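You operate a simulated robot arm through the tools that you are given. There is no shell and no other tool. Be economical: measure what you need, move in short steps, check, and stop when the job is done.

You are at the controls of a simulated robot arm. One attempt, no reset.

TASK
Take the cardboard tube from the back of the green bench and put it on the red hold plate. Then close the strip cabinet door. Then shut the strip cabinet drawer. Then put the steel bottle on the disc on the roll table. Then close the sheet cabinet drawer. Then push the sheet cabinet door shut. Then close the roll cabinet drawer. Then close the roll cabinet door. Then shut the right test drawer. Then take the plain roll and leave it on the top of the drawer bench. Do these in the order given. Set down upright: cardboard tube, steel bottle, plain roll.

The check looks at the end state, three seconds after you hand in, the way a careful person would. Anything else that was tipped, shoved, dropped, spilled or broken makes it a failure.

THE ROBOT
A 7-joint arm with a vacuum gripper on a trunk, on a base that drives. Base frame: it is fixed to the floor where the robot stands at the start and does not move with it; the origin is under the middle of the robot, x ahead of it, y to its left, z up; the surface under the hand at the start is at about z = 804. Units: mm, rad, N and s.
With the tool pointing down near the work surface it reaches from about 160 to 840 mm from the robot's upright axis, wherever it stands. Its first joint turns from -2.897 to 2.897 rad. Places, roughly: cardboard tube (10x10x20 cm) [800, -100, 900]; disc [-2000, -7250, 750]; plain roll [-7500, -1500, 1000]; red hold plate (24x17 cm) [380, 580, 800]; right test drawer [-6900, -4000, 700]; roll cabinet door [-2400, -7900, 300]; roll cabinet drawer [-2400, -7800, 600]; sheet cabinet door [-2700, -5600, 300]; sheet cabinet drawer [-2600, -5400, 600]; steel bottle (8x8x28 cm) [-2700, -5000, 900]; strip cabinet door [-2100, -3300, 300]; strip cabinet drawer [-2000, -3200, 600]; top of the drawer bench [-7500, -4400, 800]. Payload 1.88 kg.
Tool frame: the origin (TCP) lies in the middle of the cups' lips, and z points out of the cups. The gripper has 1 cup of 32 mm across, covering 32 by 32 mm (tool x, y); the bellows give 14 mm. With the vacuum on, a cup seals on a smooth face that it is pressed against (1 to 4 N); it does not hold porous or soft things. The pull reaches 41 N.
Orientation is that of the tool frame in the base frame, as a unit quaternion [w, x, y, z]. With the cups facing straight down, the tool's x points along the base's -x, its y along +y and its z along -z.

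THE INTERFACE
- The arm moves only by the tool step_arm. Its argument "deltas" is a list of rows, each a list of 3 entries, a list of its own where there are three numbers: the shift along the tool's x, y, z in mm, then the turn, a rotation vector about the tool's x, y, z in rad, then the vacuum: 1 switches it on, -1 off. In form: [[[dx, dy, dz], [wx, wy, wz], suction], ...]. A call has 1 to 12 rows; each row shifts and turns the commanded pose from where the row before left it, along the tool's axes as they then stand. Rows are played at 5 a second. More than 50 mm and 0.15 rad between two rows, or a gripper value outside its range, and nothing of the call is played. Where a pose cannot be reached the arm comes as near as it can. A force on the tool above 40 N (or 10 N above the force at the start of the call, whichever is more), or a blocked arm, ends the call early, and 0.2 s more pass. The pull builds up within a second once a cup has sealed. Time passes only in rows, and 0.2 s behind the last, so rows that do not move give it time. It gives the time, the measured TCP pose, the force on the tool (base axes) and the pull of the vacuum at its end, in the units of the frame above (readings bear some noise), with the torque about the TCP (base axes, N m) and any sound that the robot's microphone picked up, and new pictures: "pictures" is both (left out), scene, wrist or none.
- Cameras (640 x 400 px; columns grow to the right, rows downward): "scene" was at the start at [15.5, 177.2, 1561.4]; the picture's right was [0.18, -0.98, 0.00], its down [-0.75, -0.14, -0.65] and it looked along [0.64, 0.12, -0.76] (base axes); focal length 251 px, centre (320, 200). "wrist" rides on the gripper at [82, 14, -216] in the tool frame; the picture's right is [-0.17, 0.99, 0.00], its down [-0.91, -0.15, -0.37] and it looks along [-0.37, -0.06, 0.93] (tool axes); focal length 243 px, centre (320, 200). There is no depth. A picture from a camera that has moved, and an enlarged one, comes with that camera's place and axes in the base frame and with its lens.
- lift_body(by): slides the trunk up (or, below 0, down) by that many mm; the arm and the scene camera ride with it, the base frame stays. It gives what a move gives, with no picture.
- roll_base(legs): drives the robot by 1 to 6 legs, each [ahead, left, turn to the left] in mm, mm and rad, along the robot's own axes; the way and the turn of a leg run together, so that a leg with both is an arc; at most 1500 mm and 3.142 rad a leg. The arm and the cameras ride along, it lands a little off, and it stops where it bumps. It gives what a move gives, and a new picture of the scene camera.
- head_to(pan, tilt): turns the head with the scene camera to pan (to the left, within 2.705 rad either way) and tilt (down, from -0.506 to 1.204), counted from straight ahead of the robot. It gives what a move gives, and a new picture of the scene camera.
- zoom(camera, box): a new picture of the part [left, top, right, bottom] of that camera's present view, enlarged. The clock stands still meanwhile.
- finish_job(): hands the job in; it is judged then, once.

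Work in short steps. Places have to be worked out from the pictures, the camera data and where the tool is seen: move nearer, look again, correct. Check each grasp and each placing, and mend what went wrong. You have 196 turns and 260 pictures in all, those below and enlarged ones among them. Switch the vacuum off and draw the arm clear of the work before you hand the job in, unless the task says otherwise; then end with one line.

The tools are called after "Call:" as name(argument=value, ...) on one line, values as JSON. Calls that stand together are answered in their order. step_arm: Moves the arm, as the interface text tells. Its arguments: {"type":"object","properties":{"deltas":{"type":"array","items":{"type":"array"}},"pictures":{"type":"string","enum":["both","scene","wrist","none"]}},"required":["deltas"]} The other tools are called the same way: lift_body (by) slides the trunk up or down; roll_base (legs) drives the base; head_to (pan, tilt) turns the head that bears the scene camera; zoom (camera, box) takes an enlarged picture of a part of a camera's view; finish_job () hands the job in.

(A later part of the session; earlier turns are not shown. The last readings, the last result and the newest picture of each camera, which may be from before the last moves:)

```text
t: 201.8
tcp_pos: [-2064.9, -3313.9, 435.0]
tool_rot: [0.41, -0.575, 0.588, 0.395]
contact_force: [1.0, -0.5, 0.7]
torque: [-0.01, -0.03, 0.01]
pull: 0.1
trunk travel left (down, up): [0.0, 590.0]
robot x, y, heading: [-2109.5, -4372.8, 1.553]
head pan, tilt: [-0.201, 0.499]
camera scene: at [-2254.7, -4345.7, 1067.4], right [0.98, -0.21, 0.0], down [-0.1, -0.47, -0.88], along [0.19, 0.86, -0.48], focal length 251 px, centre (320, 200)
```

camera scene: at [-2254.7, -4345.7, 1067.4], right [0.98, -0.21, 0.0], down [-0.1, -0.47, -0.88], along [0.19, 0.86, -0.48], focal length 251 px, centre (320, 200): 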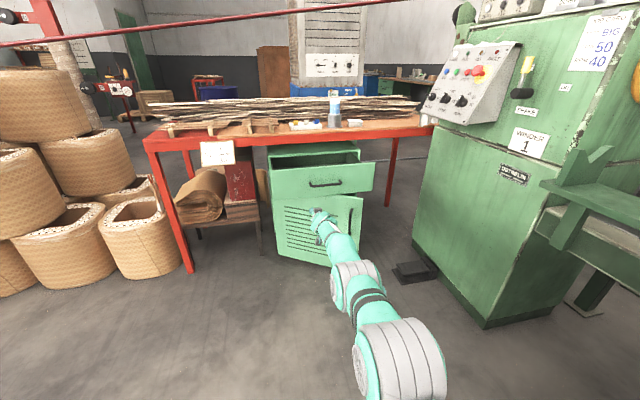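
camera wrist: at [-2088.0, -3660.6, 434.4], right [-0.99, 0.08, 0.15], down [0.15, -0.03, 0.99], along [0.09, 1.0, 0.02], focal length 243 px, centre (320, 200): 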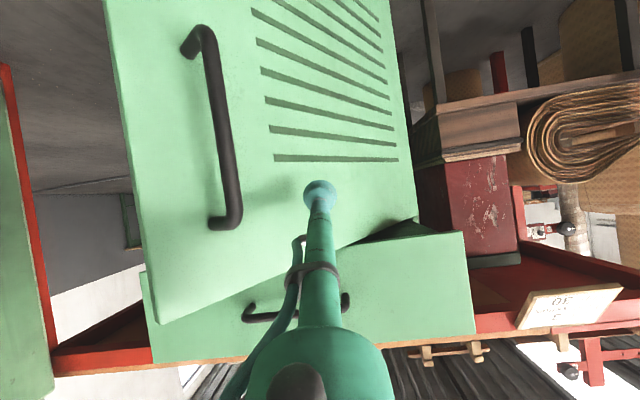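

The door is swinging shut nicely. I drive 120 more.

Call:
roll_base(legs=[[110, 0, 0]])

Call:
zoom(camera="scene", box=[230, 130, 430, 280])

```text
t: 203.0
tcp_pos: [-2060.8, -3202.2, 436.1]
tool_rot: [0.411, -0.574, 0.589, 0.394]
contact_force: [-0.2, 0.1, 0.5]
torque: [-0.02, 0.02, 0.02]
pull: 0.0
trunk travel left (down, up): [0.0, 590.0]
robot x, y, heading: [-2111.0, -4265.3, 1.552]
head pan, tilt: [-0.201, 0.499]
camera scene: at [-2252.7, -4235.3, 1067.4], right [0.98, -0.22, 0.0], down [-0.1, -0.47, -0.88], along [0.19, 0.86, -0.48], focal length 251 px, centre (320, 200)
```

scene: 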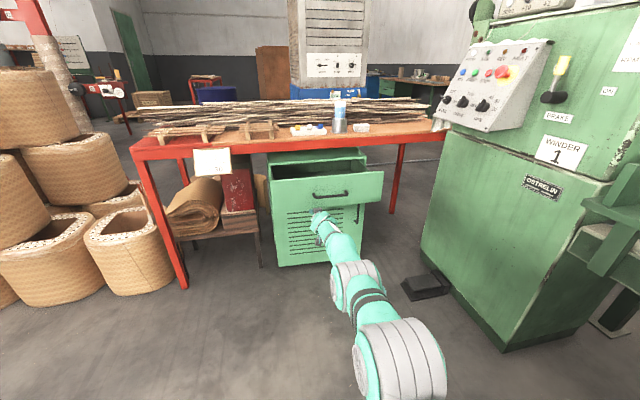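

```text
2.67 times, centred on (330, 205) of scene
camera zoom: at [-2252.7, -4235.3, 1067.4], right [0.98, -0.22, 0.0], down [-0.1, -0.47, -0.88], along [0.19, 0.86, -0.48], focal length 668 px, centre (293, 187)
```

zoom: 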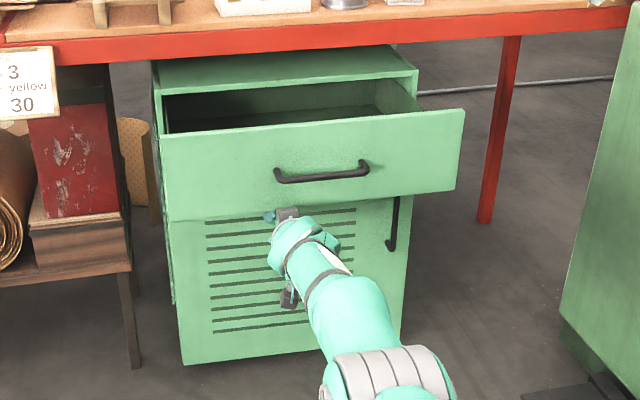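

Nearly closed. I finish with the arm in small steps until the force rises.

Call:
step_arm(deltas=[[[-3, 0, 9], [0, 0, 0], -1], [[-3, 0, 9], [0, 0, 0], -1], [[-3, 0, 9], [0, 0, 0], -1], [[-3, 0, 9], [0, 0, 0], -1], [[-3, 0, 9], [0, 0, 0], -1], [[-3, 0, 9], [0, 0, 0], -1]], pictures="wrist")

```text
t: 204.4
tcp_pos: [-2057.4, -3145.7, 434.8]
tool_rot: [0.412, -0.573, 0.589, 0.394]
contact_force: [0.3, 0.5, 0.3]
torque: [-0.02, 0.01, 0.0]
pull: 0.0
trunk travel left (down, up): [0.0, 590.0]
robot x, y, heading: [-2109.5, -4265.8, 1.55]
head pan, tilt: [-0.201, 0.499]
camera wrist: at [-2077.6, -3376.3, 432.8], right [-0.98, 0.09, 0.15], down [0.15, -0.03, 0.99], along [0.09, 1.0, 0.02], focal length 243 px, centre (320, 200)
```

wrist: 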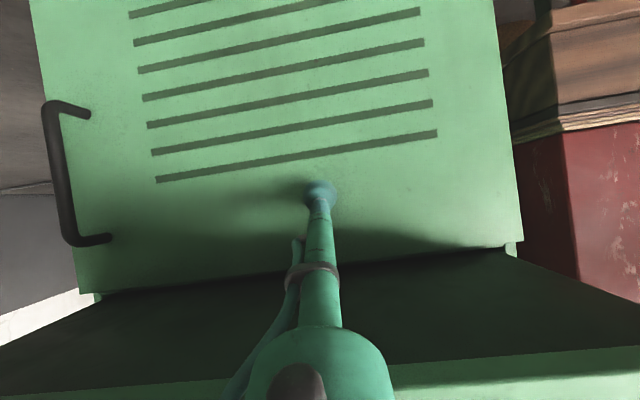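

Still moving freely. I continue in small steps.

Call:
step_arm(deltas=[[[-3, 0, 8], [0, 0, 0], -1], [[-3, 0, 8], [0, 0, 0], -1], [[-3, 0, 8], [0, 0, 0], -1], [[-3, 0, 8], [0, 0, 0], -1], [[-3, 0, 8], [0, 0, 0], -1], [[-3, 0, 8], [0, 0, 0], -1]], pictures="wrist")

```text
t: 205.8
tcp_pos: [-2057.5, -3137.4, 433.9]
tool_rot: [0.412, -0.573, 0.588, 0.395]
contact_force: [0.2, 0.1, 0.9]
torque: [-0.04, -0.02, 0.01]
pull: 0.0
out of reach, approached as far as the arm can: row 2, 3, 4, 5, 6
trunk travel left (down, up): [0.0, 590.0]
robot x, y, heading: [-2105.7, -4263.1, 1.55]
head pan, tilt: [-0.201, 0.499]
camera wrist: at [-2076.4, -3366.6, 433.0], right [-0.98, 0.09, 0.15], down [0.15, -0.04, 0.99], along [0.09, 1.0, 0.02], focal length 243 px, centre (320, 200)
```

wrist: 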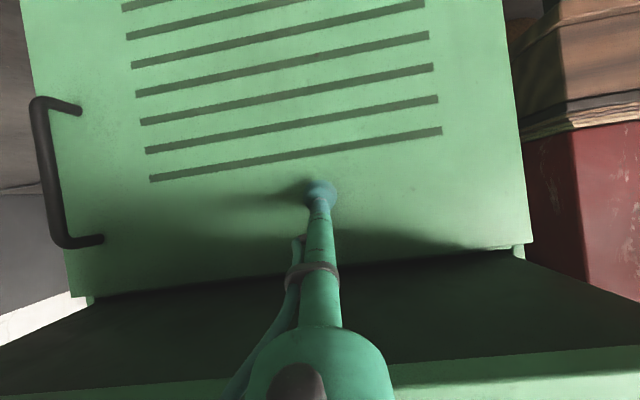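

At the arm's limit, so I drive the base on by 25 mm.

Call:
roll_base(legs=[[25, 0, 0]])

Call:
step_arm(deltas=[[[0, 0, 0], [0, 0, 0], -1]], pictures="wrist")

```text
t: 206.7
tcp_pos: [-2056.6, -3114.6, 427.2]
tool_rot: [0.408, -0.576, 0.591, 0.392]
contact_force: [-1.7, -23.1, 4.0]
torque: [0.55, -0.09, 0.01]
pull: 0.1
trunk travel left (down, up): [0.0, 590.0]
robot x, y, heading: [-2110.8, -4242.9, 1.554]
head pan, tilt: [-0.201, 0.499]
stopped in leg 1: the force on the tool passed its limit at 94 N (the readings are from after the stop); the commanded pose is now the measured one
camera scene: at [-2252.3, -4212.8, 1067.4], right [0.98, -0.22, 0.0], down [-0.1, -0.47, -0.88], along [0.19, 0.86, -0.48], focal length 251 px, centre (320, 200)
```

scene: 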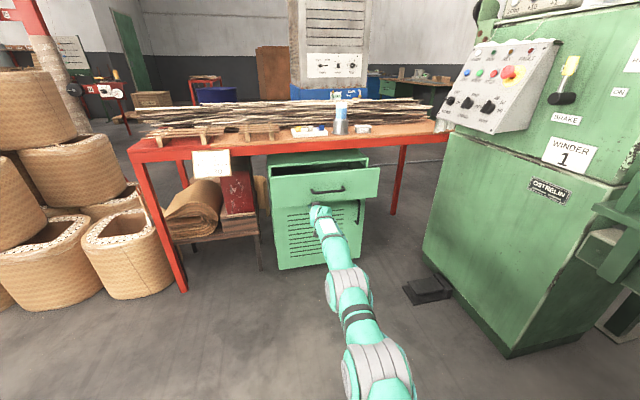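

```text
t: 207.1
tcp_pos: [-2055.3, -3114.5, 427.3]
tool_rot: [0.408, -0.576, 0.591, 0.392]
contact_force: [-1.5, -28.5, 5.2]
torque: [0.64, -0.11, 0.0]
pull: 0.1
trunk travel left (down, up): [0.0, 590.0]
robot x, y, heading: [-2103.7, -4239.4, 1.554]
head pan, tilt: [-0.201, 0.499]
camera wrist: at [-2075.8, -3345.0, 428.5], right [-0.98, 0.09, 0.15], down [0.15, -0.02, 0.99], along [0.09, 1.0, 0.01], focal length 243 px, centre (320, 200)
```

wrist: 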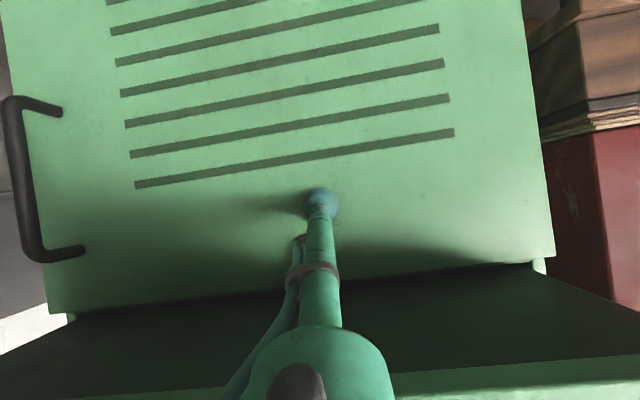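

The door is firmly shut, pressing at 28 N. I back off 300, raise to the drawer's height, and shift left of its handle.

Call:
roll_base(legs=[[-300, 0, 0]])

Call:
step_arm(deltas=[[[-36, 15, -13], [0, 0, 0], -1], [[-36, 15, -13], [0, 0, 0], -1], [[-36, 15, -13], [0, 0, 0], -1], [[-33, 15, -12], [0, 0, 0], -1], [[0, 0, 0], [0, 0, 0], -1]], pictures="both")

```text
t: 209.2
tcp_pos: [-2060.8, -3414.1, 425.3]
tool_rot: [0.407, -0.575, 0.592, 0.391]
contact_force: [-0.1, -0.8, -0.3]
torque: [0.01, 0.0, -0.01]
pull: 0.1
trunk travel left (down, up): [0.0, 590.0]
robot x, y, heading: [-2110.9, -4543.9, 1.551]
head pan, tilt: [-0.201, 0.499]
camera scene: at [-2257.9, -4510.8, 1067.4], right [0.98, -0.22, 0.0], down [-0.1, -0.47, -0.88], along [0.19, 0.86, -0.48], focal length 251 px, centre (320, 200)
```

scene: 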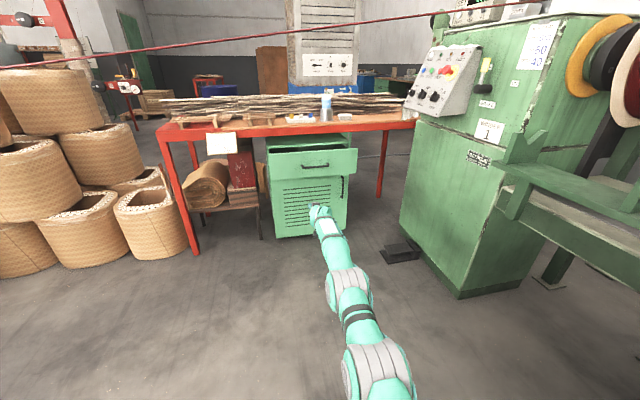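

```text
t: 210.3
tcp_pos: [-2120.3, -3425.1, 564.4]
tool_rot: [0.406, -0.576, 0.593, 0.39]
contact_force: [0.0, 0.1, 0.3]
torque: [0.0, 0.01, 0.01]
pull: 0.1
out of reach, approached as far as the arm can: row 2, 3, 4
trunk travel left (down, up): [0.0, 590.0]
robot x, y, heading: [-2110.7, -4545.8, 1.548]
head pan, tilt: [-0.201, 0.499]
camera scene: at [-2257.9, -4510.8, 1067.2], right [0.98, -0.22, 0.0], down [-0.1, -0.47, -0.88], along [0.19, 0.86, -0.48], focal length 251 px, centre (320, 200)
camera wrist: at [-2140.5, -3654.1, 566.3], right [-0.98, 0.09, 0.15], down [0.15, -0.02, 0.99], along [0.09, 1.0, 0.01], focal length 243 px, centre (320, 200)
```

scene: 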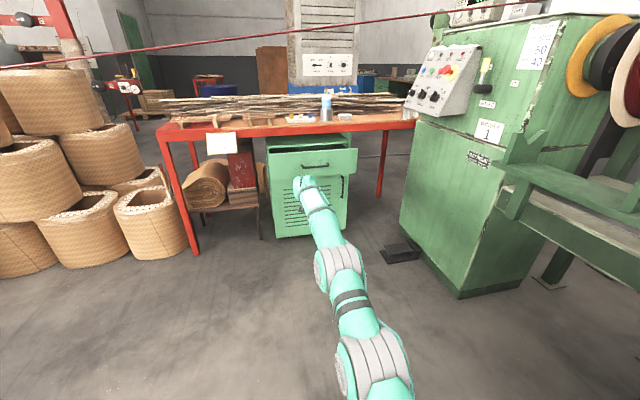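
wrist: 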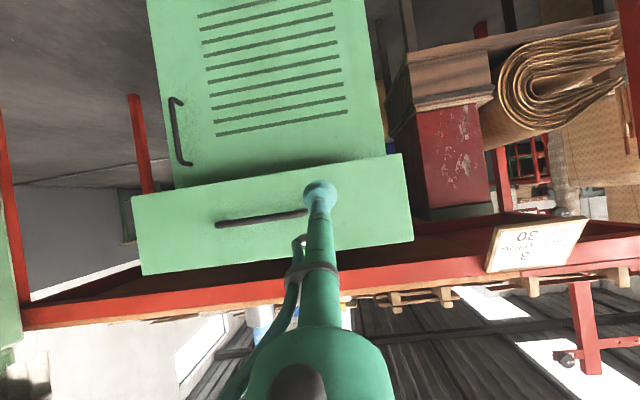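

The tip faces the drawer front just west of the handle. I shift 20 more west and push by driving.

Call:
step_arm(deltas=[[[0, 20, -5], [0, 0, 0], -1], [[0, 0, 0], [0, 0, 0], -1]], pictures="none")

Call:
roll_base(legs=[[120, 0, 0], [100, 0, 0]])

```text
t: 210.9
tcp_pos: [-2142.2, -3428.3, 565.9]
tool_rot: [0.408, -0.576, 0.592, 0.39]
contact_force: [0.3, 0.8, 0.3]
torque: [0.04, 0.01, -0.02]
pull: 0.0
trunk travel left (down, up): [0.0, 590.0]
robot x, y, heading: [-2111.7, -4542.4, 1.552]
head pan, tilt: [-0.201, 0.499]
```

```text
t: 212.9
tcp_pos: [-2134.9, -3205.5, 566.2]
tool_rot: [0.407, -0.576, 0.592, 0.39]
contact_force: [0.0, -0.8, -0.1]
torque: [-0.01, -0.01, -0.01]
pull: 0.0
trunk travel left (down, up): [0.0, 590.0]
robot x, y, heading: [-2106.7, -4317.7, 1.549]
head pan, tilt: [-0.201, 0.499]
camera scene: at [-2253.4, -4288.2, 1067.4], right [0.98, -0.22, 0.0], down [-0.11, -0.47, -0.88], along [0.19, 0.86, -0.48], focal length 251 px, centre (320, 200)
```

scene: 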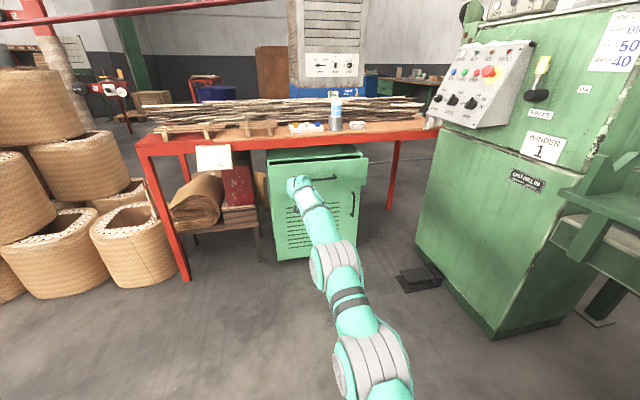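

The drawer is going in. I drive on until the stop.

Call:
roll_base(legs=[[70, 0, 0]])

Call:
roll_base(legs=[[25, 0, 0]])

Call:
step_arm(deltas=[[[0, 0, 0], [0, 0, 0], -1]], pictures="wrist")

```text
t: 214.0
tcp_pos: [-2135.1, -3135.6, 565.6]
tool_rot: [0.408, -0.575, 0.592, 0.39]
contact_force: [-0.4, -0.7, 0.3]
torque: [0.0, -0.02, 0.0]
pull: 0.1
trunk travel left (down, up): [0.0, 590.0]
robot x, y, heading: [-2106.1, -4248.1, 1.552]
head pan, tilt: [-0.201, 0.499]
camera scene: at [-2252.1, -4218.2, 1067.4], right [0.98, -0.22, 0.0], down [-0.1, -0.47, -0.88], along [0.19, 0.86, -0.48], focal length 251 px, centre (320, 200)
```

scene: 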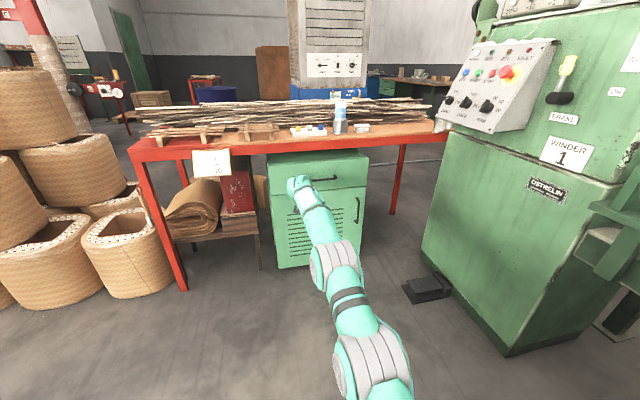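

```text
t: 214.9
tcp_pos: [-2134.2, -3116.4, 559.5]
tool_rot: [0.403, -0.577, 0.595, 0.388]
contact_force: [0.4, -6.0, -0.1]
torque: [0.15, 0.04, 0.01]
pull: 0.1
trunk travel left (down, up): [0.0, 590.0]
robot x, y, heading: [-2108.8, -4228.7, 1.555]
head pan, tilt: [-0.201, 0.499]
stopped in leg 1: the force on the tool passed its limit at 56 N (the readings are from after the stop); the commanded pose is now the measured one
camera scene: at [-2251.6, -4198.3, 1067.4], right [0.98, -0.22, 0.0], down [-0.1, -0.47, -0.88], along [0.19, 0.86, -0.48], focal length 251 px, centre (320, 200)
```

scene: 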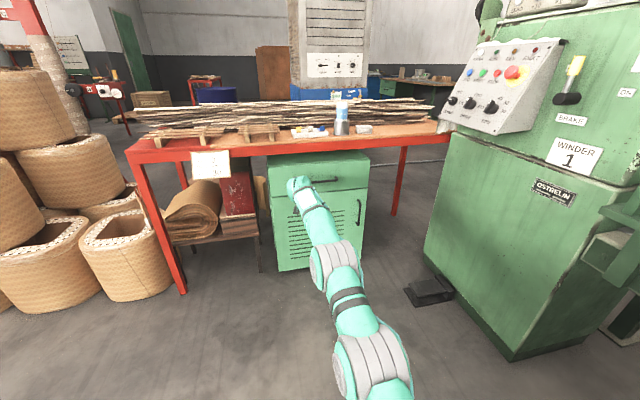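

```text
t: 215.3
tcp_pos: [-2134.6, -3116.2, 560.0]
tool_rot: [0.403, -0.577, 0.595, 0.387]
contact_force: [0.8, -6.3, 0.1]
torque: [0.14, 0.03, 0.0]
pull: 0.0
trunk travel left (down, up): [0.0, 590.0]
robot x, y, heading: [-2104.7, -4230.9, 1.555]
head pan, tilt: [-0.201, 0.499]
camera wrist: at [-2155.5, -3346.5, 564.2], right [-0.98, 0.1, 0.15], down [0.15, -0.01, 0.99], along [0.1, 1.0, 0.0], focal length 243 px, centre (320, 200)
```

wrist: 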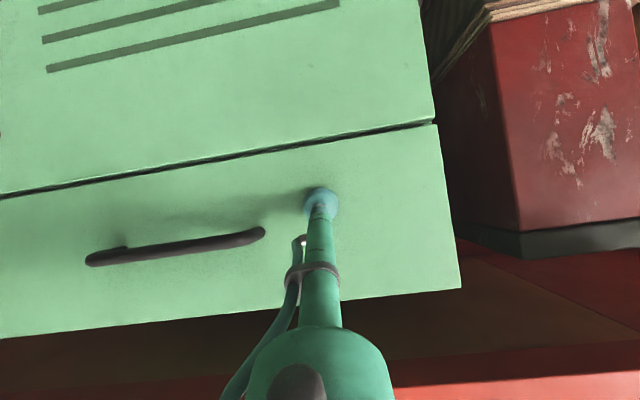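

The drawer and door are both flush and shut. I back out, retract the arm, and return west to the open area for the bottle.

Call:
roll_base(legs=[[-310, 0, 0]])

Call:
step_arm(deltas=[[[13, 0, -36], [0, 0, 0], -1], [[13, 0, -36], [0, 0, 0], -1], [[13, 0, -36], [0, 0, 0], -1], [[13, 0, -36], [0, 0, 0], -1]], pictures="scene")

Call:
roll_base(legs=[[0, 1250, 0], [-500, 0, 0]])

```text
t: 217.3
tcp_pos: [-2144.1, -3425.0, 559.1]
tool_rot: [0.403, -0.578, 0.595, 0.387]
contact_force: [0.5, -0.6, 0.6]
torque: [0.0, 0.0, 0.01]
pull: 0.0
trunk travel left (down, up): [0.0, 590.0]
robot x, y, heading: [-2109.1, -4537.0, 1.561]
head pan, tilt: [-0.201, 0.499]
camera scene: at [-2257.0, -4506.8, 1067.4], right [0.98, -0.21, 0.0], down [-0.1, -0.47, -0.88], along [0.19, 0.86, -0.48], focal length 251 px, centre (320, 200)
```

scene: 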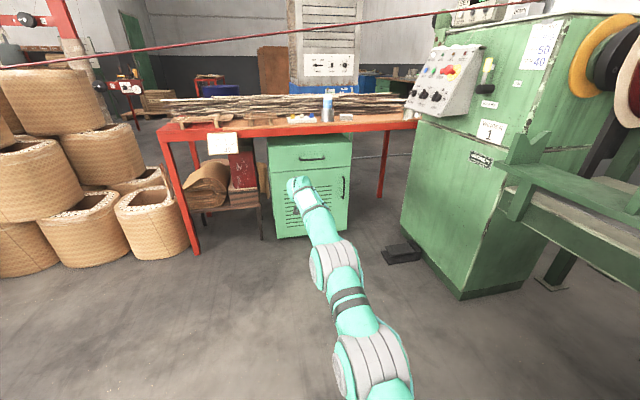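

```text
t: 218.5
tcp_pos: [-2149.2, -3575.4, 439.5]
tool_rot: [0.365, -0.606, 0.617, 0.345]
contact_force: [-0.1, 0.1, 0.2]
torque: [-0.01, -0.01, -0.01]
pull: 0.1
trunk travel left (down, up): [0.0, 590.0]
robot x, y, heading: [-2110.4, -4537.5, 1.557]
head pan, tilt: [-0.201, 0.499]
stopped in row 4: the arm was blocked; the commanded pose is now the measured one
camera scene: at [-2257.0, -4507.0, 1067.4], right [0.98, -0.21, 0.0], down [-0.1, -0.47, -0.88], along [0.19, 0.86, -0.48], focal length 251 px, centre (320, 200)
```

scene: 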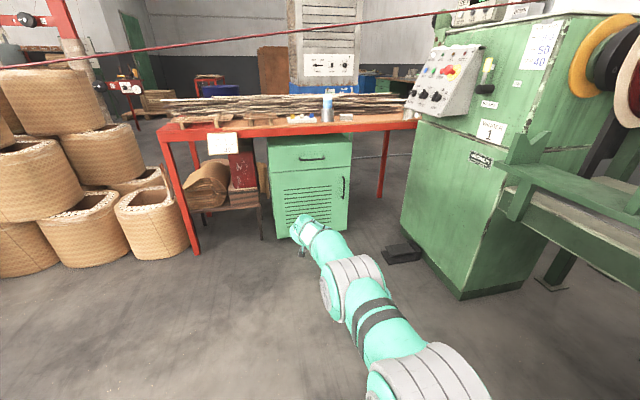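

```text
t: 227.5
tcp_pos: [-3423.1, -4062.4, 438.3]
tool_rot: [0.364, -0.609, 0.614, 0.346]
contact_force: [-0.5, 0.1, -0.9]
torque: [-0.04, -0.01, 0.0]
pull: 0.0
trunk travel left (down, up): [0.0, 590.0]
robot x, y, heading: [-3377.6, -5020.5, 1.568]
head pan, tilt: [-0.201, 0.499]
camera scene: at [-3521.8, -4996.3, 1067.4], right [0.98, -0.2, 0.0], down [-0.1, -0.47, -0.88], along [0.18, 0.86, -0.48], focal length 251 px, centre (320, 200)
```

scene: 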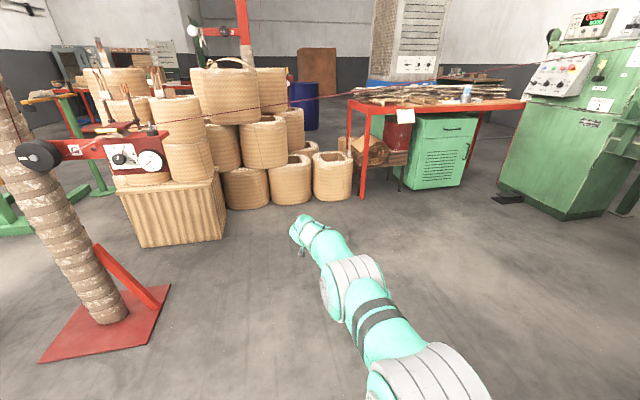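

Both strip parts are visibly shut. I back further from the wire and move west before raising the arm.

Call:
roll_base(legs=[[-300, 0, 0], [0, 570, 0], [0, 0, -1.57]])

Call:
head_to(pan=0.1, tilt=0.3)

```text
t: 236.1
tcp_pos: [-2992.7, -5232.4, 436.9]
tool_rot: [0.501, -0.014, 0.865, -0.002]
contact_force: [0.2, 0.2, 0.0]
torque: [-0.03, 0.0, 0.0]
pull: 0.1
trunk travel left (down, up): [0.0, 590.0]
robot x, y, heading: [-3956.2, -5320.2, 0.034]
head pan, tilt: [-0.201, 0.499]
camera scene: at [-3928.6, -5175.8, 1067.4], right [-0.16, -0.99, 0.0], down [-0.47, 0.08, -0.88], along [0.87, -0.14, -0.48], focal length 251 px, centre (320, 200)
```

scene: 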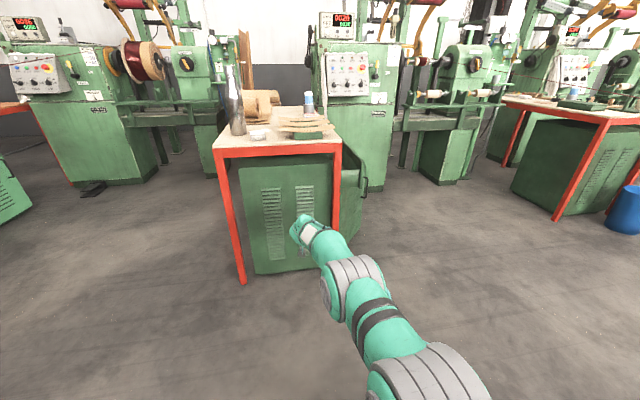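

```text
t: 236.9
tcp_pos: [-2991.6, -5233.8, 437.0]
tool_rot: [0.502, -0.014, 0.865, -0.001]
contact_force: [-0.7, 0.0, 1.0]
torque: [-0.02, 0.04, 0.0]
pull: 0.0
trunk travel left (down, up): [0.0, 590.0]
robot x, y, heading: [-3952.0, -5318.7, 0.038]
head pan, tilt: [0.099, 0.3]
camera scene: at [-3925.9, -5148.3, 1085.8], right [0.14, -0.99, 0.0], down [-0.29, -0.04, -0.96], along [0.95, 0.13, -0.3], focal length 251 px, centre (320, 200)
```

scene: 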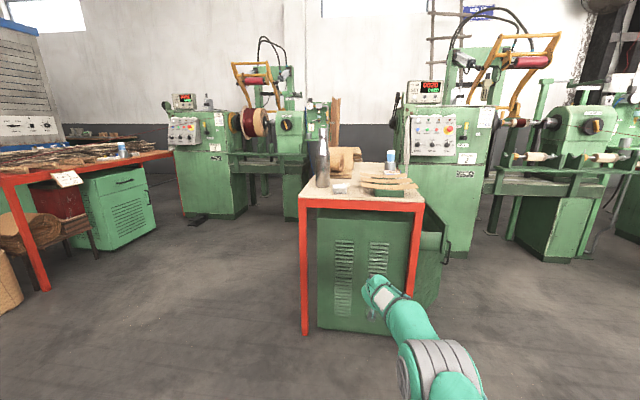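

The bottle stands at about (-2625, -4984). I zoom in for its profile and neighbours.

Call:
zoom(camera="scene", box=[280, 110, 440, 220])

```text
3.64 times, centred on (360, 165) of scene
camera zoom: at [-3925.9, -5148.3, 1085.8], right [0.14, -0.99, 0.0], down [-0.29, -0.04, -0.96], along [0.95, 0.13, -0.3], focal length 912 px, centre (174, 327)
```

zoom: 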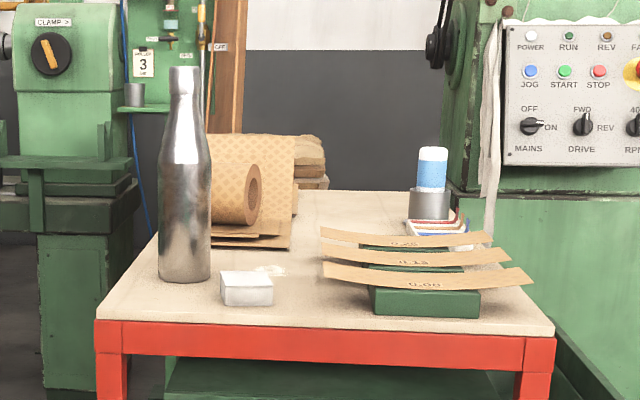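

The body is straight up to about z≈895. I back off a little, raise the hand to about z=900, level it, and then roll it 90° so the wrist camera clears the table.

Call:
roll_base(legs=[[-150, 240, -0.035]])

Call:
step_arm(deltas=[[[-40, 0, -23], [0, 0, 0], -1], [[-40, 0, -23], [0, 0, 0], -1], [[-40, 0, -23], [0, 0, 0], -1], [[-40, 0, -23], [0, 0, 0], -1], [[-40, 0, -23], [0, 0, 0], -1], [[-40, 0, -23], [0, 0, 0], -1], [[-40, 0, -23], [0, 0, 0], -1], [[-40, 0, -23], [0, 0, 0], -1], [[-40, 0, -23], [0, 0, 0], -1], [[-40, 0, -23], [0, 0, 0], -1]], pictures="none")

Call:
step_arm(deltas=[[[0, 0, 0], [0, -0.13, 0], -1], [[0, 0, 0], [0, -0.13, 0], -1], [[0, 0, 0], [0, -0.13, 0], -1], [[0, 0, 0], [0, -0.13, 0], -1], [[0, 0, 0], [0, 0, 0], -1]], pictures="both")

```text
t: 238.9
tcp_pos: [-3147.3, -5029.3, 436.8]
tool_rot: [0.502, 0.0, 0.865, -0.01]
contact_force: [-0.4, 0.4, 0.4]
torque: [-0.01, 0.03, 0.0]
pull: 0.1
trunk travel left (down, up): [0.0, 590.0]
robot x, y, heading: [-4110.7, -5081.6, 0.002]
head pan, tilt: [0.099, 0.3]
camera scene: at [-4076.5, -4912.2, 1085.8], right [0.1, -0.99, 0.0], down [-0.29, -0.03, -0.96], along [0.95, 0.1, -0.3], focal length 251 px, centre (320, 200)
```

scene: 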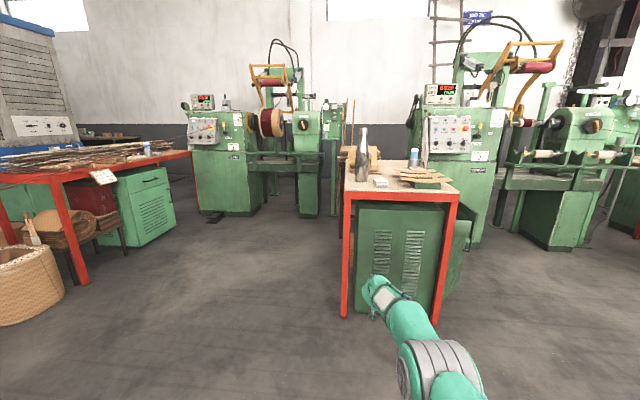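

```text
t: 241.1
tcp_pos: [-3170.2, -5019.5, 893.3]
tool_rot: [0.508, 0.0, 0.862, -0.01]
contact_force: [-2.5, -0.5, 2.8]
torque: [0.01, 0.31, 0.1]
pull: 0.0
out of reach, approached as far as the arm can: row 10
trunk travel left (down, up): [0.0, 590.0]
robot x, y, heading: [-4104.9, -5085.3, 0.001]
head pan, tilt: [0.099, 0.3]
```

```text
t: 242.3
tcp_pos: [-3170.0, -5018.1, 893.5]
tool_rot: [0.712, -0.002, 0.702, -0.008]
contact_force: [-1.1, 0.2, 3.5]
torque: [0.0, 0.6, 0.04]
pull: 0.1
trunk travel left (down, up): [0.0, 590.0]
robot x, y, heading: [-4108.6, -5083.9, 0.003]
head pan, tilt: [0.099, 0.3]
camera scene: at [-4077.7, -4912.4, 1086.0], right [0.1, -0.99, 0.0], down [-0.29, -0.03, -0.96], along [0.95, 0.1, -0.29], focal length 251 px, centre (320, 200)
camera wrist: at [-3383.1, -5003.9, 808.8], right [0.01, 0.99, 0.15], down [-0.39, -0.14, 0.91], along [0.92, -0.06, 0.38], focal length 243 px, centre (320, 200)
```

scene: 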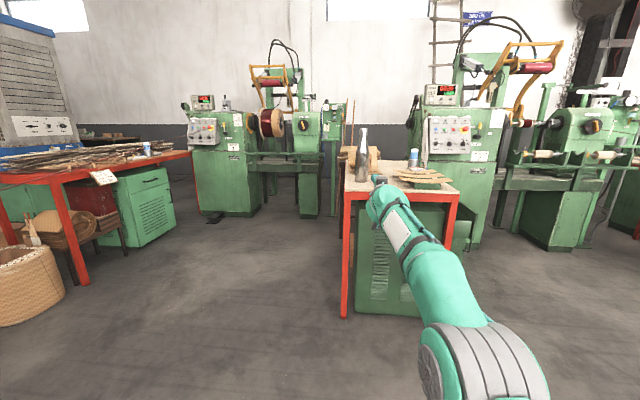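
wrist: 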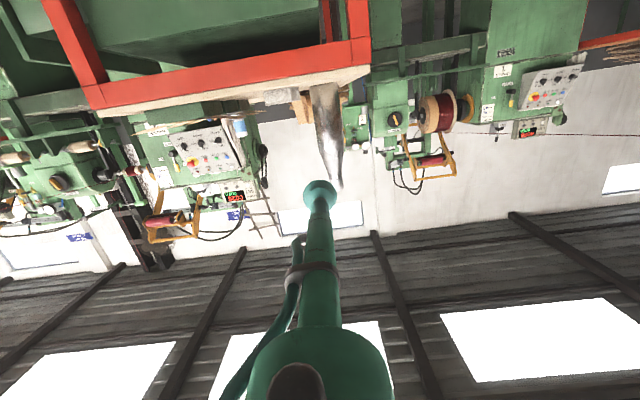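

The hand is level. I roll it 90° so the camera goes to the north side.

Call:
step_arm(deltas=[[[0, 0, 0], [0, 0, 0.1428], -1], [[0, 0, 0], [0, 0, 0.1428], -1], [[0, 0, 0], [0, 0, 0.1428], -1], [[0, 0, 0], [0, 0, 0.1428], -1], [[0, 0, 0], [0, 0, 0.1428], -1], [[0, 0, 0], [0, 0, 0.1428], -1], [[0, 0, 0], [0, 0, 0.1428], -1], [[0, 0, 0], [0, 0, 0.1428], -1], [[0, 0, 0], [0, 0, 0.1428], -1], [[0, 0, 0], [0, 0, 0.1428], -1], [[0, 0, 0], [0, 0, 0.1428], -1]], pictures="wrist")

```text
t: 244.7
tcp_pos: [-3166.0, -5018.1, 883.5]
tool_rot: [0.506, 0.498, 0.502, 0.494]
contact_force: [-0.3, 0.5, 1.0]
torque: [-0.01, -0.02, -0.04]
pull: 0.1
trunk travel left (down, up): [0.0, 590.0]
robot x, y, heading: [-4109.1, -5087.2, 0.007]
head pan, tilt: [0.099, 0.3]
camera wrist: at [-3380.4, -4933.9, 896.1], right [0.0, -0.15, 0.99], down [-0.38, -0.91, -0.14], along [0.92, -0.38, -0.06], focal length 243 px, centre (320, 200)
```

wrist: 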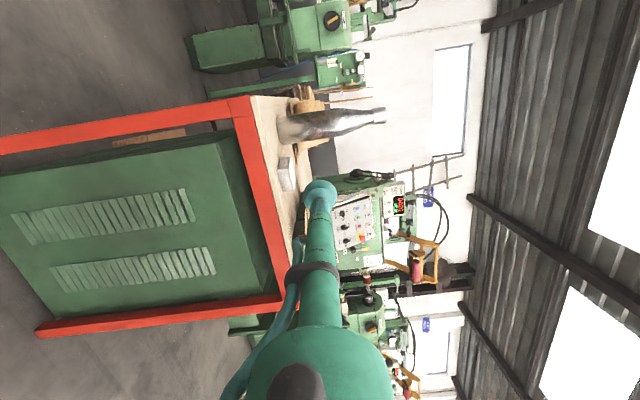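

Rolled as wanted. The table top is at z≈761 and the bottle's centre near (-2646, -4995). I drive 370 ahead, lower to z≈872, and look.

Call:
roll_base(legs=[[370, 20, 0]])

Call:
step_arm(deltas=[[[0, -11, 0], [0, 0, 0], -1], [[0, 0, 0], [0, 0, 0], -1]], pictures="both")

```text
t: 247.1
tcp_pos: [-2794.8, -5006.6, 883.7]
tool_rot: [0.509, 0.5, 0.499, 0.492]
contact_force: [0.7, 0.2, -1.4]
torque: [0.03, -0.02, 0.02]
pull: 0.0
trunk travel left (down, up): [0.0, 590.0]
robot x, y, heading: [-3734.8, -5061.7, -0.003]
head pan, tilt: [0.099, 0.3]
camera scene: at [-3703.3, -4892.4, 1085.8], right [0.1, -1.0, 0.0], down [-0.29, -0.03, -0.96], along [0.95, 0.09, -0.3], focal length 251 px, centre (320, 200)
```

scene: 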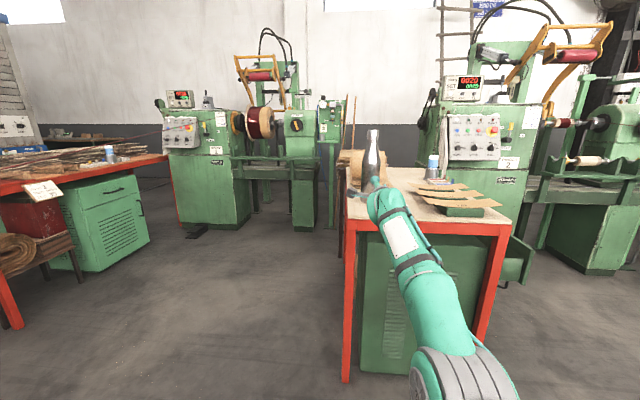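

```text
t: 247.7
tcp_pos: [-2794.0, -5005.3, 873.9]
tool_rot: [0.509, 0.499, 0.5, 0.492]
contact_force: [0.3, -1.2, -0.7]
torque: [-0.03, 0.0, 0.02]
pull: 0.2
trunk travel left (down, up): [0.0, 590.0]
robot x, y, heading: [-3733.2, -5064.5, -0.007]
head pan, tilt: [0.099, 0.3]
camera scene: at [-3703.3, -4892.4, 1085.8], right [0.1, -1.0, 0.0], down [-0.29, -0.03, -0.96], along [0.95, 0.09, -0.3], focal length 251 px, centre (320, 200)
camera wrist: at [-3007.7, -4919.1, 885.2], right [0.0, -0.15, 0.99], down [-0.39, -0.91, -0.14], along [0.92, -0.39, -0.05], focal length 243 px, centre (320, 200)
```

scene: 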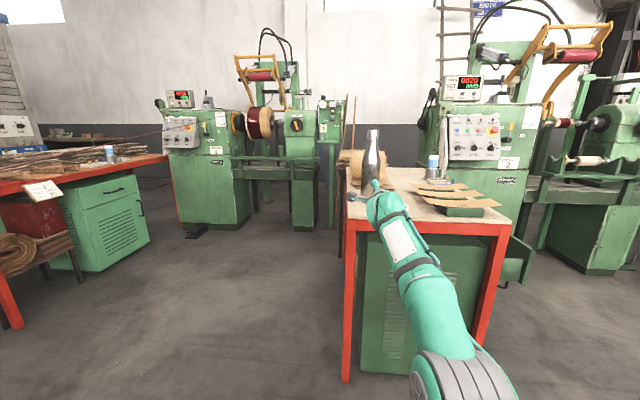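
wrist: 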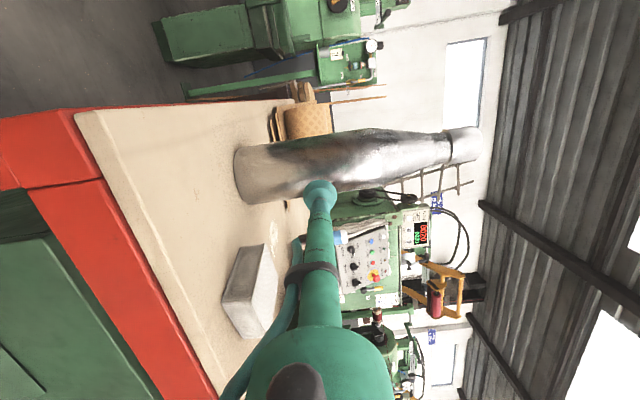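

The bottle's centre is about (-2660, -5007), in line with the tip. I advance with vacuum on, slowly at the end.

Call:
step_arm(deltas=[[[0, 0, 25], [0, 0, 0], 1], [[0, 0, 25], [0, 0, 0], 1], [[0, 0, 20], [0, 0, 0], 1], [[0, 0, 8], [0, 0, 0], 1], [[0, 0, 4], [0, 0, 0], 1], [[0, 0, 4], [0, 0, 0], 1], [[0, 0, 3], [0, 0, 0], 1], [[0, 0, 0], [0, 0, 0], 1]], pictures="wrist")

```text
t: 249.5
tcp_pos: [-2705.8, -5007.4, 875.1]
tool_rot: [0.509, 0.499, 0.5, 0.491]
contact_force: [-2.2, 1.3, 1.9]
torque: [0.02, 0.0, 0.25]
pull: 40.8
trunk travel left (down, up): [0.0, 590.0]
robot x, y, heading: [-3739.4, -5069.6, -0.009]
head pan, tilt: [0.099, 0.3]
camera wrist: at [-2919.4, -4920.9, 885.9], right [0.0, -0.15, 0.99], down [-0.39, -0.91, -0.14], along [0.92, -0.39, -0.05], focal length 243 px, centre (320, 200)
```

wrist: 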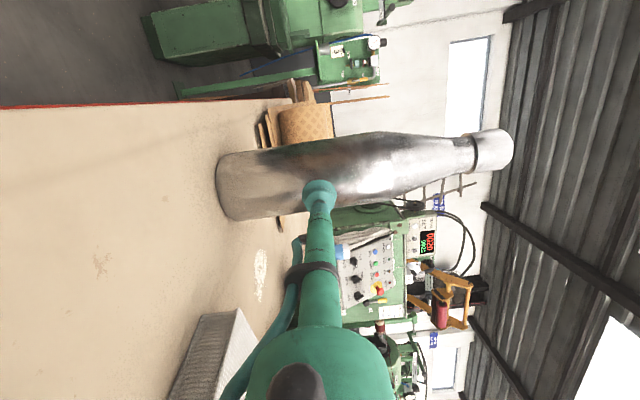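

Sealed at 40.8 N. I lift straight up gently.

Call:
step_arm(deltas=[[[0, 5, 0], [0, 0, 0], 1], [[0, 10, 0], [0, 0, 0], 1], [[0, 20, 0], [0, 0, 0], 1], [[0, 25, 0], [0, 0, 0], 1], [[0, 25, 0], [0, 0, 0], 1], [[0, 0, 0], [0, 0, 0], 1]], pictures="wrist")

Call:
zoom(camera="scene", box=[300, 90, 460, 230])

```text
t: 250.9
tcp_pos: [-2705.6, -5006.5, 957.3]
tool_rot: [0.508, 0.5, 0.5, 0.492]
contact_force: [-0.6, -0.1, -6.0]
torque: [-0.07, 0.27, 0.17]
pull: 41.0
trunk travel left (down, up): [0.0, 590.0]
robot x, y, heading: [-3735.2, -5062.4, -0.005]
head pan, tilt: [0.099, 0.3]
camera wrist: at [-2919.5, -4920.0, 969.7], right [0.0, -0.15, 0.99], down [-0.39, -0.91, -0.14], along [0.92, -0.39, -0.06], focal length 243 px, centre (320, 200)
```

wrist: 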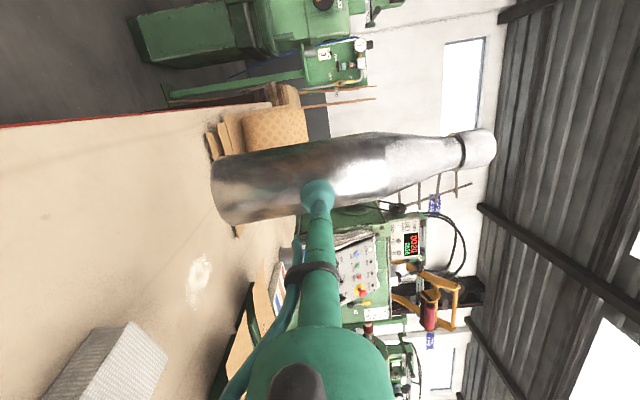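

```text
2.86 times, centred on (380, 160) of scene
camera zoom: at [-3703.0, -4892.4, 1085.8], right [0.1, -1.0, 0.0], down [-0.29, -0.03, -0.96], along [0.95, 0.09, -0.3], focal length 716 px, centre (149, 314)
```

zoom: 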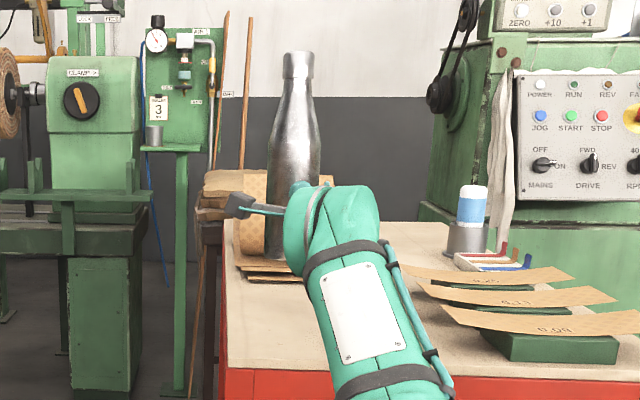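

The bottle is lifted, at about 6 N. I back away from the table and look south to plan the carry.

Call:
roll_base(legs=[[-600, 0, 0]])

Call:
head_to(pan=-1.3, tilt=0.25)

```text
t: 254.3
tcp_pos: [-3312.0, -5003.9, 958.3]
tool_rot: [0.508, 0.5, 0.501, 0.492]
contact_force: [-0.4, 0.8, -6.3]
torque: [-0.11, 0.28, 0.13]
pull: 41.3
trunk travel left (down, up): [0.0, 590.0]
robot x, y, heading: [-4341.8, -5065.1, -0.003]
head pan, tilt: [0.099, 0.3]
camera scene: at [-4308.9, -4890.5, 1085.8], right [0.1, -1.0, 0.0], down [-0.29, -0.03, -0.96], along [0.95, 0.09, -0.3], focal length 251 px, centre (320, 200)
```

scene: 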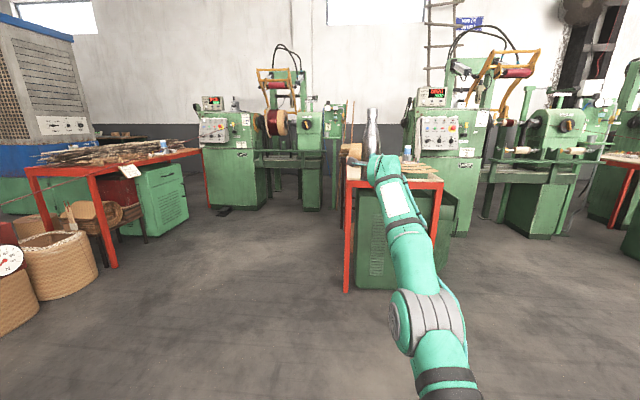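

```text
t: 255.8
tcp_pos: [-3311.7, -5004.8, 958.0]
tool_rot: [0.508, 0.5, 0.5, 0.492]
contact_force: [1.0, 0.5, -6.2]
torque: [-0.1, 0.35, 0.16]
pull: 40.5
trunk travel left (down, up): [0.0, 590.0]
robot x, y, heading: [-4340.2, -5063.4, -0.004]
head pan, tilt: [-1.3, 0.25]
camera scene: at [-4377.1, -4989.6, 1090.5], right [-0.96, -0.27, 0.0], down [-0.07, 0.24, -0.97], along [0.26, -0.93, -0.25], focal length 251 px, centre (320, 200)
```

scene: 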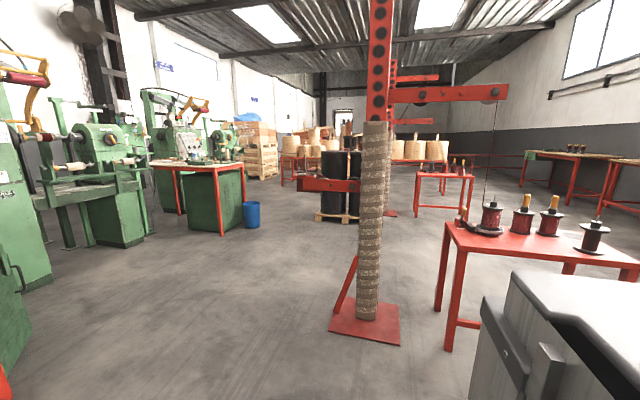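

The passage east of stand 2 looks free of wires. I zoom in on the roll table.

Call:
zoom(camera="scene", box=[100, 70, 300, 250])

```text
2.22 times, centred on (200, 160) of scene
camera zoom: at [-4377.1, -4989.6, 1090.5], right [-0.96, -0.27, 0.0], down [-0.07, 0.24, -0.97], along [0.26, -0.93, -0.25], focal length 557 px, centre (587, 289)
```

zoom: 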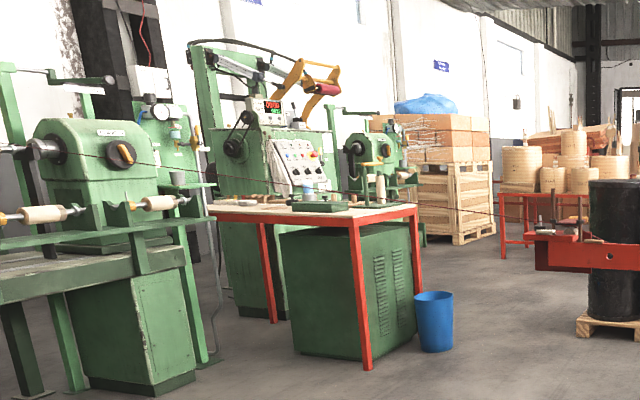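

A thin wire also runs from stand 2 to its machine, so I go around by the west: back to x≈-6100, face south, and drive to y≈-7200.

Call:
roll_base(legs=[[-1400, 0, 0], [-360, 0, 0], [0, 0, -1.568]])

Call:
head_to(pan=0.1, tilt=0.3)

```text
t: 268.6
tcp_pos: [-6029.9, -6096.7, 957.1]
tool_rot: [0.707, 0.707, 0.01, -0.003]
contact_force: [0.0, 0.2, -6.5]
torque: [0.3, 0.09, 0.13]
pull: 41.1
trunk travel left (down, up): [0.0, 590.0]
robot x, y, heading: [-6118.0, -5067.3, -1.544]
head pan, tilt: [-1.3, 0.25]
camera scene: at [-6045.0, -5031.9, 1090.5], right [-0.29, 0.96, 0.0], down [0.24, 0.07, -0.97], along [-0.93, -0.28, -0.25], focal length 251 px, centre (320, 200)
```

scene: 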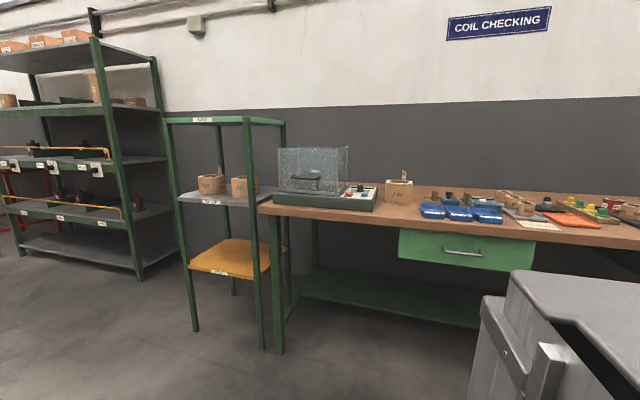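

```text
t: 270.1
tcp_pos: [-6030.2, -6094.9, 956.7]
tool_rot: [0.708, 0.706, 0.01, -0.002]
contact_force: [0.0, -0.1, -6.3]
torque: [0.38, 0.06, 0.13]
pull: 41.0
trunk travel left (down, up): [0.0, 590.0]
robot x, y, heading: [-6117.2, -5068.6, -1.541]
head pan, tilt: [0.099, 0.3]
camera scene: at [-5944.2, -5097.4, 1085.8], right [-0.99, -0.12, 0.0], down [-0.04, 0.29, -0.96], along [0.12, -0.95, -0.3], focal length 251 px, centre (320, 200)
```

scene: 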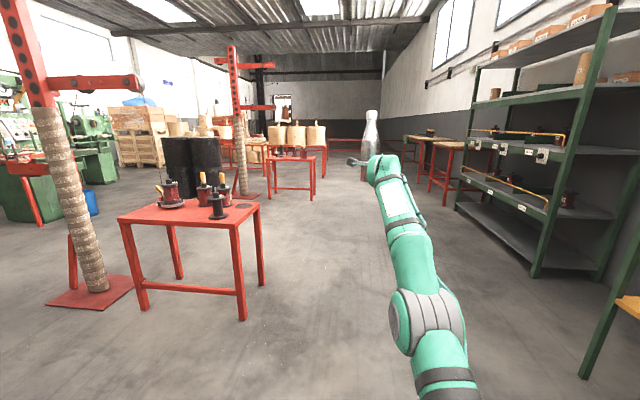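

Open way south. I drive 2240, turn east, and go toward the roll table.

Call:
roll_base(legs=[[1200, 0, 0], [1040, 0, 0], [0, 0, 1.541], [1500, 0, 0]])

Call:
head_to(pan=0.0, tilt=0.3)

```text
t: 291.9
tcp_pos: [-3524.9, -7132.6, 957.5]
tool_rot: [0.494, 0.485, 0.514, 0.506]
contact_force: [0.4, -0.9, -6.7]
torque: [-0.08, 0.35, 0.12]
pull: 40.4
trunk travel left (down, up): [0.0, 590.0]
robot x, y, heading: [-4549.5, -7255.7, 0.06]
head pan, tilt: [0.099, 0.3]
camera scene: at [-4526.5, -7077.0, 1085.8], right [0.15, -0.99, 0.0], down [-0.29, -0.05, -0.96], along [0.94, 0.15, -0.3], focal length 251 px, centre (320, 200)
```

scene: 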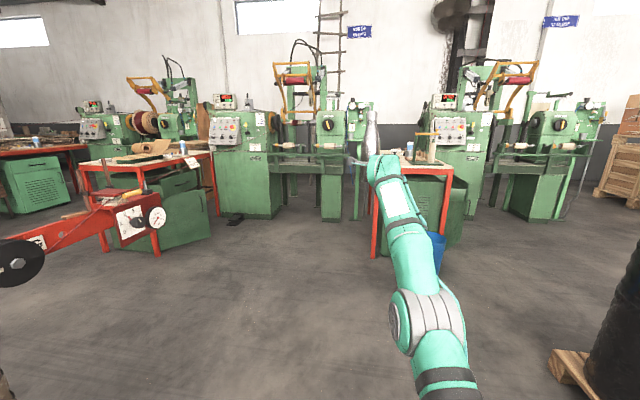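

```text
t: 292.6
tcp_pos: [-3523.0, -7131.5, 955.5]
tool_rot: [0.494, 0.486, 0.515, 0.505]
contact_force: [-0.4, -0.2, -6.1]
torque: [-0.05, 0.36, 0.08]
pull: 40.8
trunk travel left (down, up): [0.0, 590.0]
robot x, y, heading: [-4550.8, -7249.4, 0.055]
head pan, tilt: [0.0, 0.3]
camera scene: at [-4525.5, -7086.2, 1085.8], right [0.06, -1.0, 0.0], down [-0.3, -0.02, -0.96], along [0.95, 0.05, -0.3], focal length 251 px, centre (320, 200)
```

scene: 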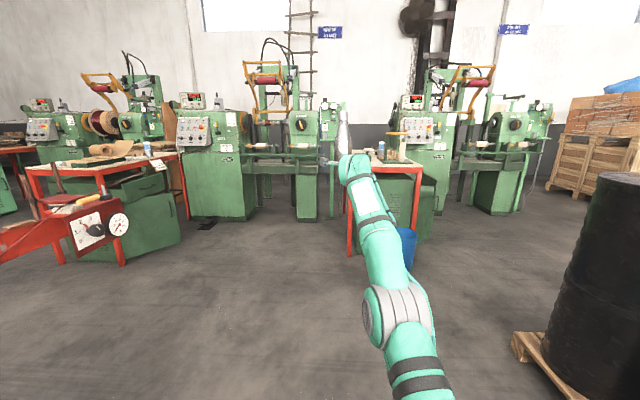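

The roll table's near corner is about (-2630, -7220). I zoom in to find the disc.

Call:
zoom(camera="scene", box=[320, 100, 460, 200])

```text
4.00 times, centred on (390, 150) of scene
camera zoom: at [-4525.5, -7086.2, 1085.8], right [0.06, -1.0, 0.0], down [-0.3, -0.02, -0.96], along [0.95, 0.05, -0.3], focal length 1003 px, centre (40, 400)
```

zoom: 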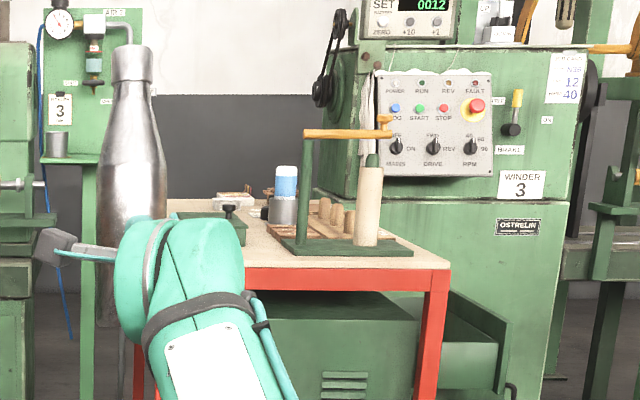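

The disc is hidden behind the arm. I raise the trunk 300, move 500 closer, and look down.

Call:
lift_body(by=300)

Call:
roll_base(legs=[[500, -60, -0.057]])

Call:
head_to(pan=-0.1, tilt=0.45)

```text
t: 295.6
tcp_pos: [-3524.0, -7132.4, 1256.9]
tool_rot: [0.493, 0.484, 0.515, 0.507]
contact_force: [-0.3, -0.8, -5.9]
torque: [-0.07, 0.37, 0.11]
pull: 40.5
trunk travel left (down, up): [-300.0, 290.0]
robot x, y, heading: [-4548.3, -7253.8, 0.058]
head pan, tilt: [0.0, 0.3]
```

```text
t: 298.6
tcp_pos: [-3011.4, -7235.9, 1257.0]
tool_rot: [0.507, 0.499, 0.501, 0.493]
contact_force: [0.5, 0.4, -7.0]
torque: [-0.03, 0.38, 0.09]
pull: 40.9
trunk travel left (down, up): [-300.0, 290.0]
robot x, y, heading: [-4038.3, -7295.7, -0.005]
head pan, tilt: [0.0, 0.3]
camera scene: at [-4009.5, -7133.9, 1385.8], right [0.0, -1.0, 0.0], down [-0.3, 0.0, -0.96], along [0.96, 0.0, -0.3], focal length 251 px, centre (320, 200)
```

scene: 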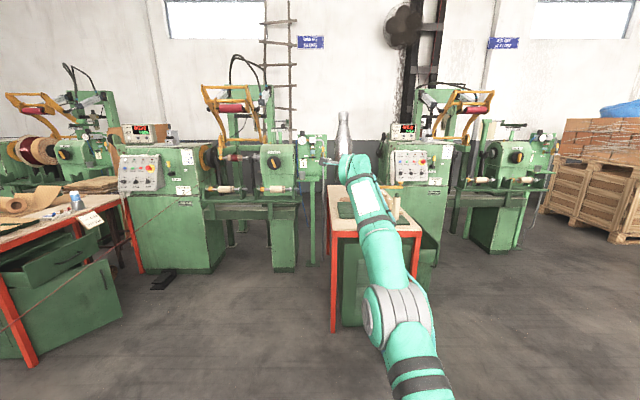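

```text
t: 299.3
tcp_pos: [-3011.7, -7236.6, 1256.2]
tool_rot: [0.507, 0.5, 0.501, 0.492]
contact_force: [-0.8, -0.5, -5.5]
torque: [-0.01, 0.37, 0.08]
pull: 40.2
trunk travel left (down, up): [-300.0, 290.0]
robot x, y, heading: [-4045.0, -7297.8, -0.001]
head pan, tilt: [-0.099, 0.45]
camera scene: at [-4011.4, -7143.0, 1371.9], right [-0.1, -0.99, 0.0], down [-0.43, 0.04, -0.9], along [0.9, -0.09, -0.44], focal length 251 px, centre (320, 200)
```

scene: 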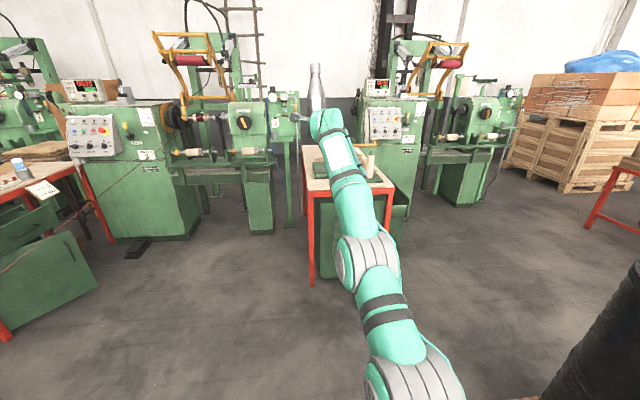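

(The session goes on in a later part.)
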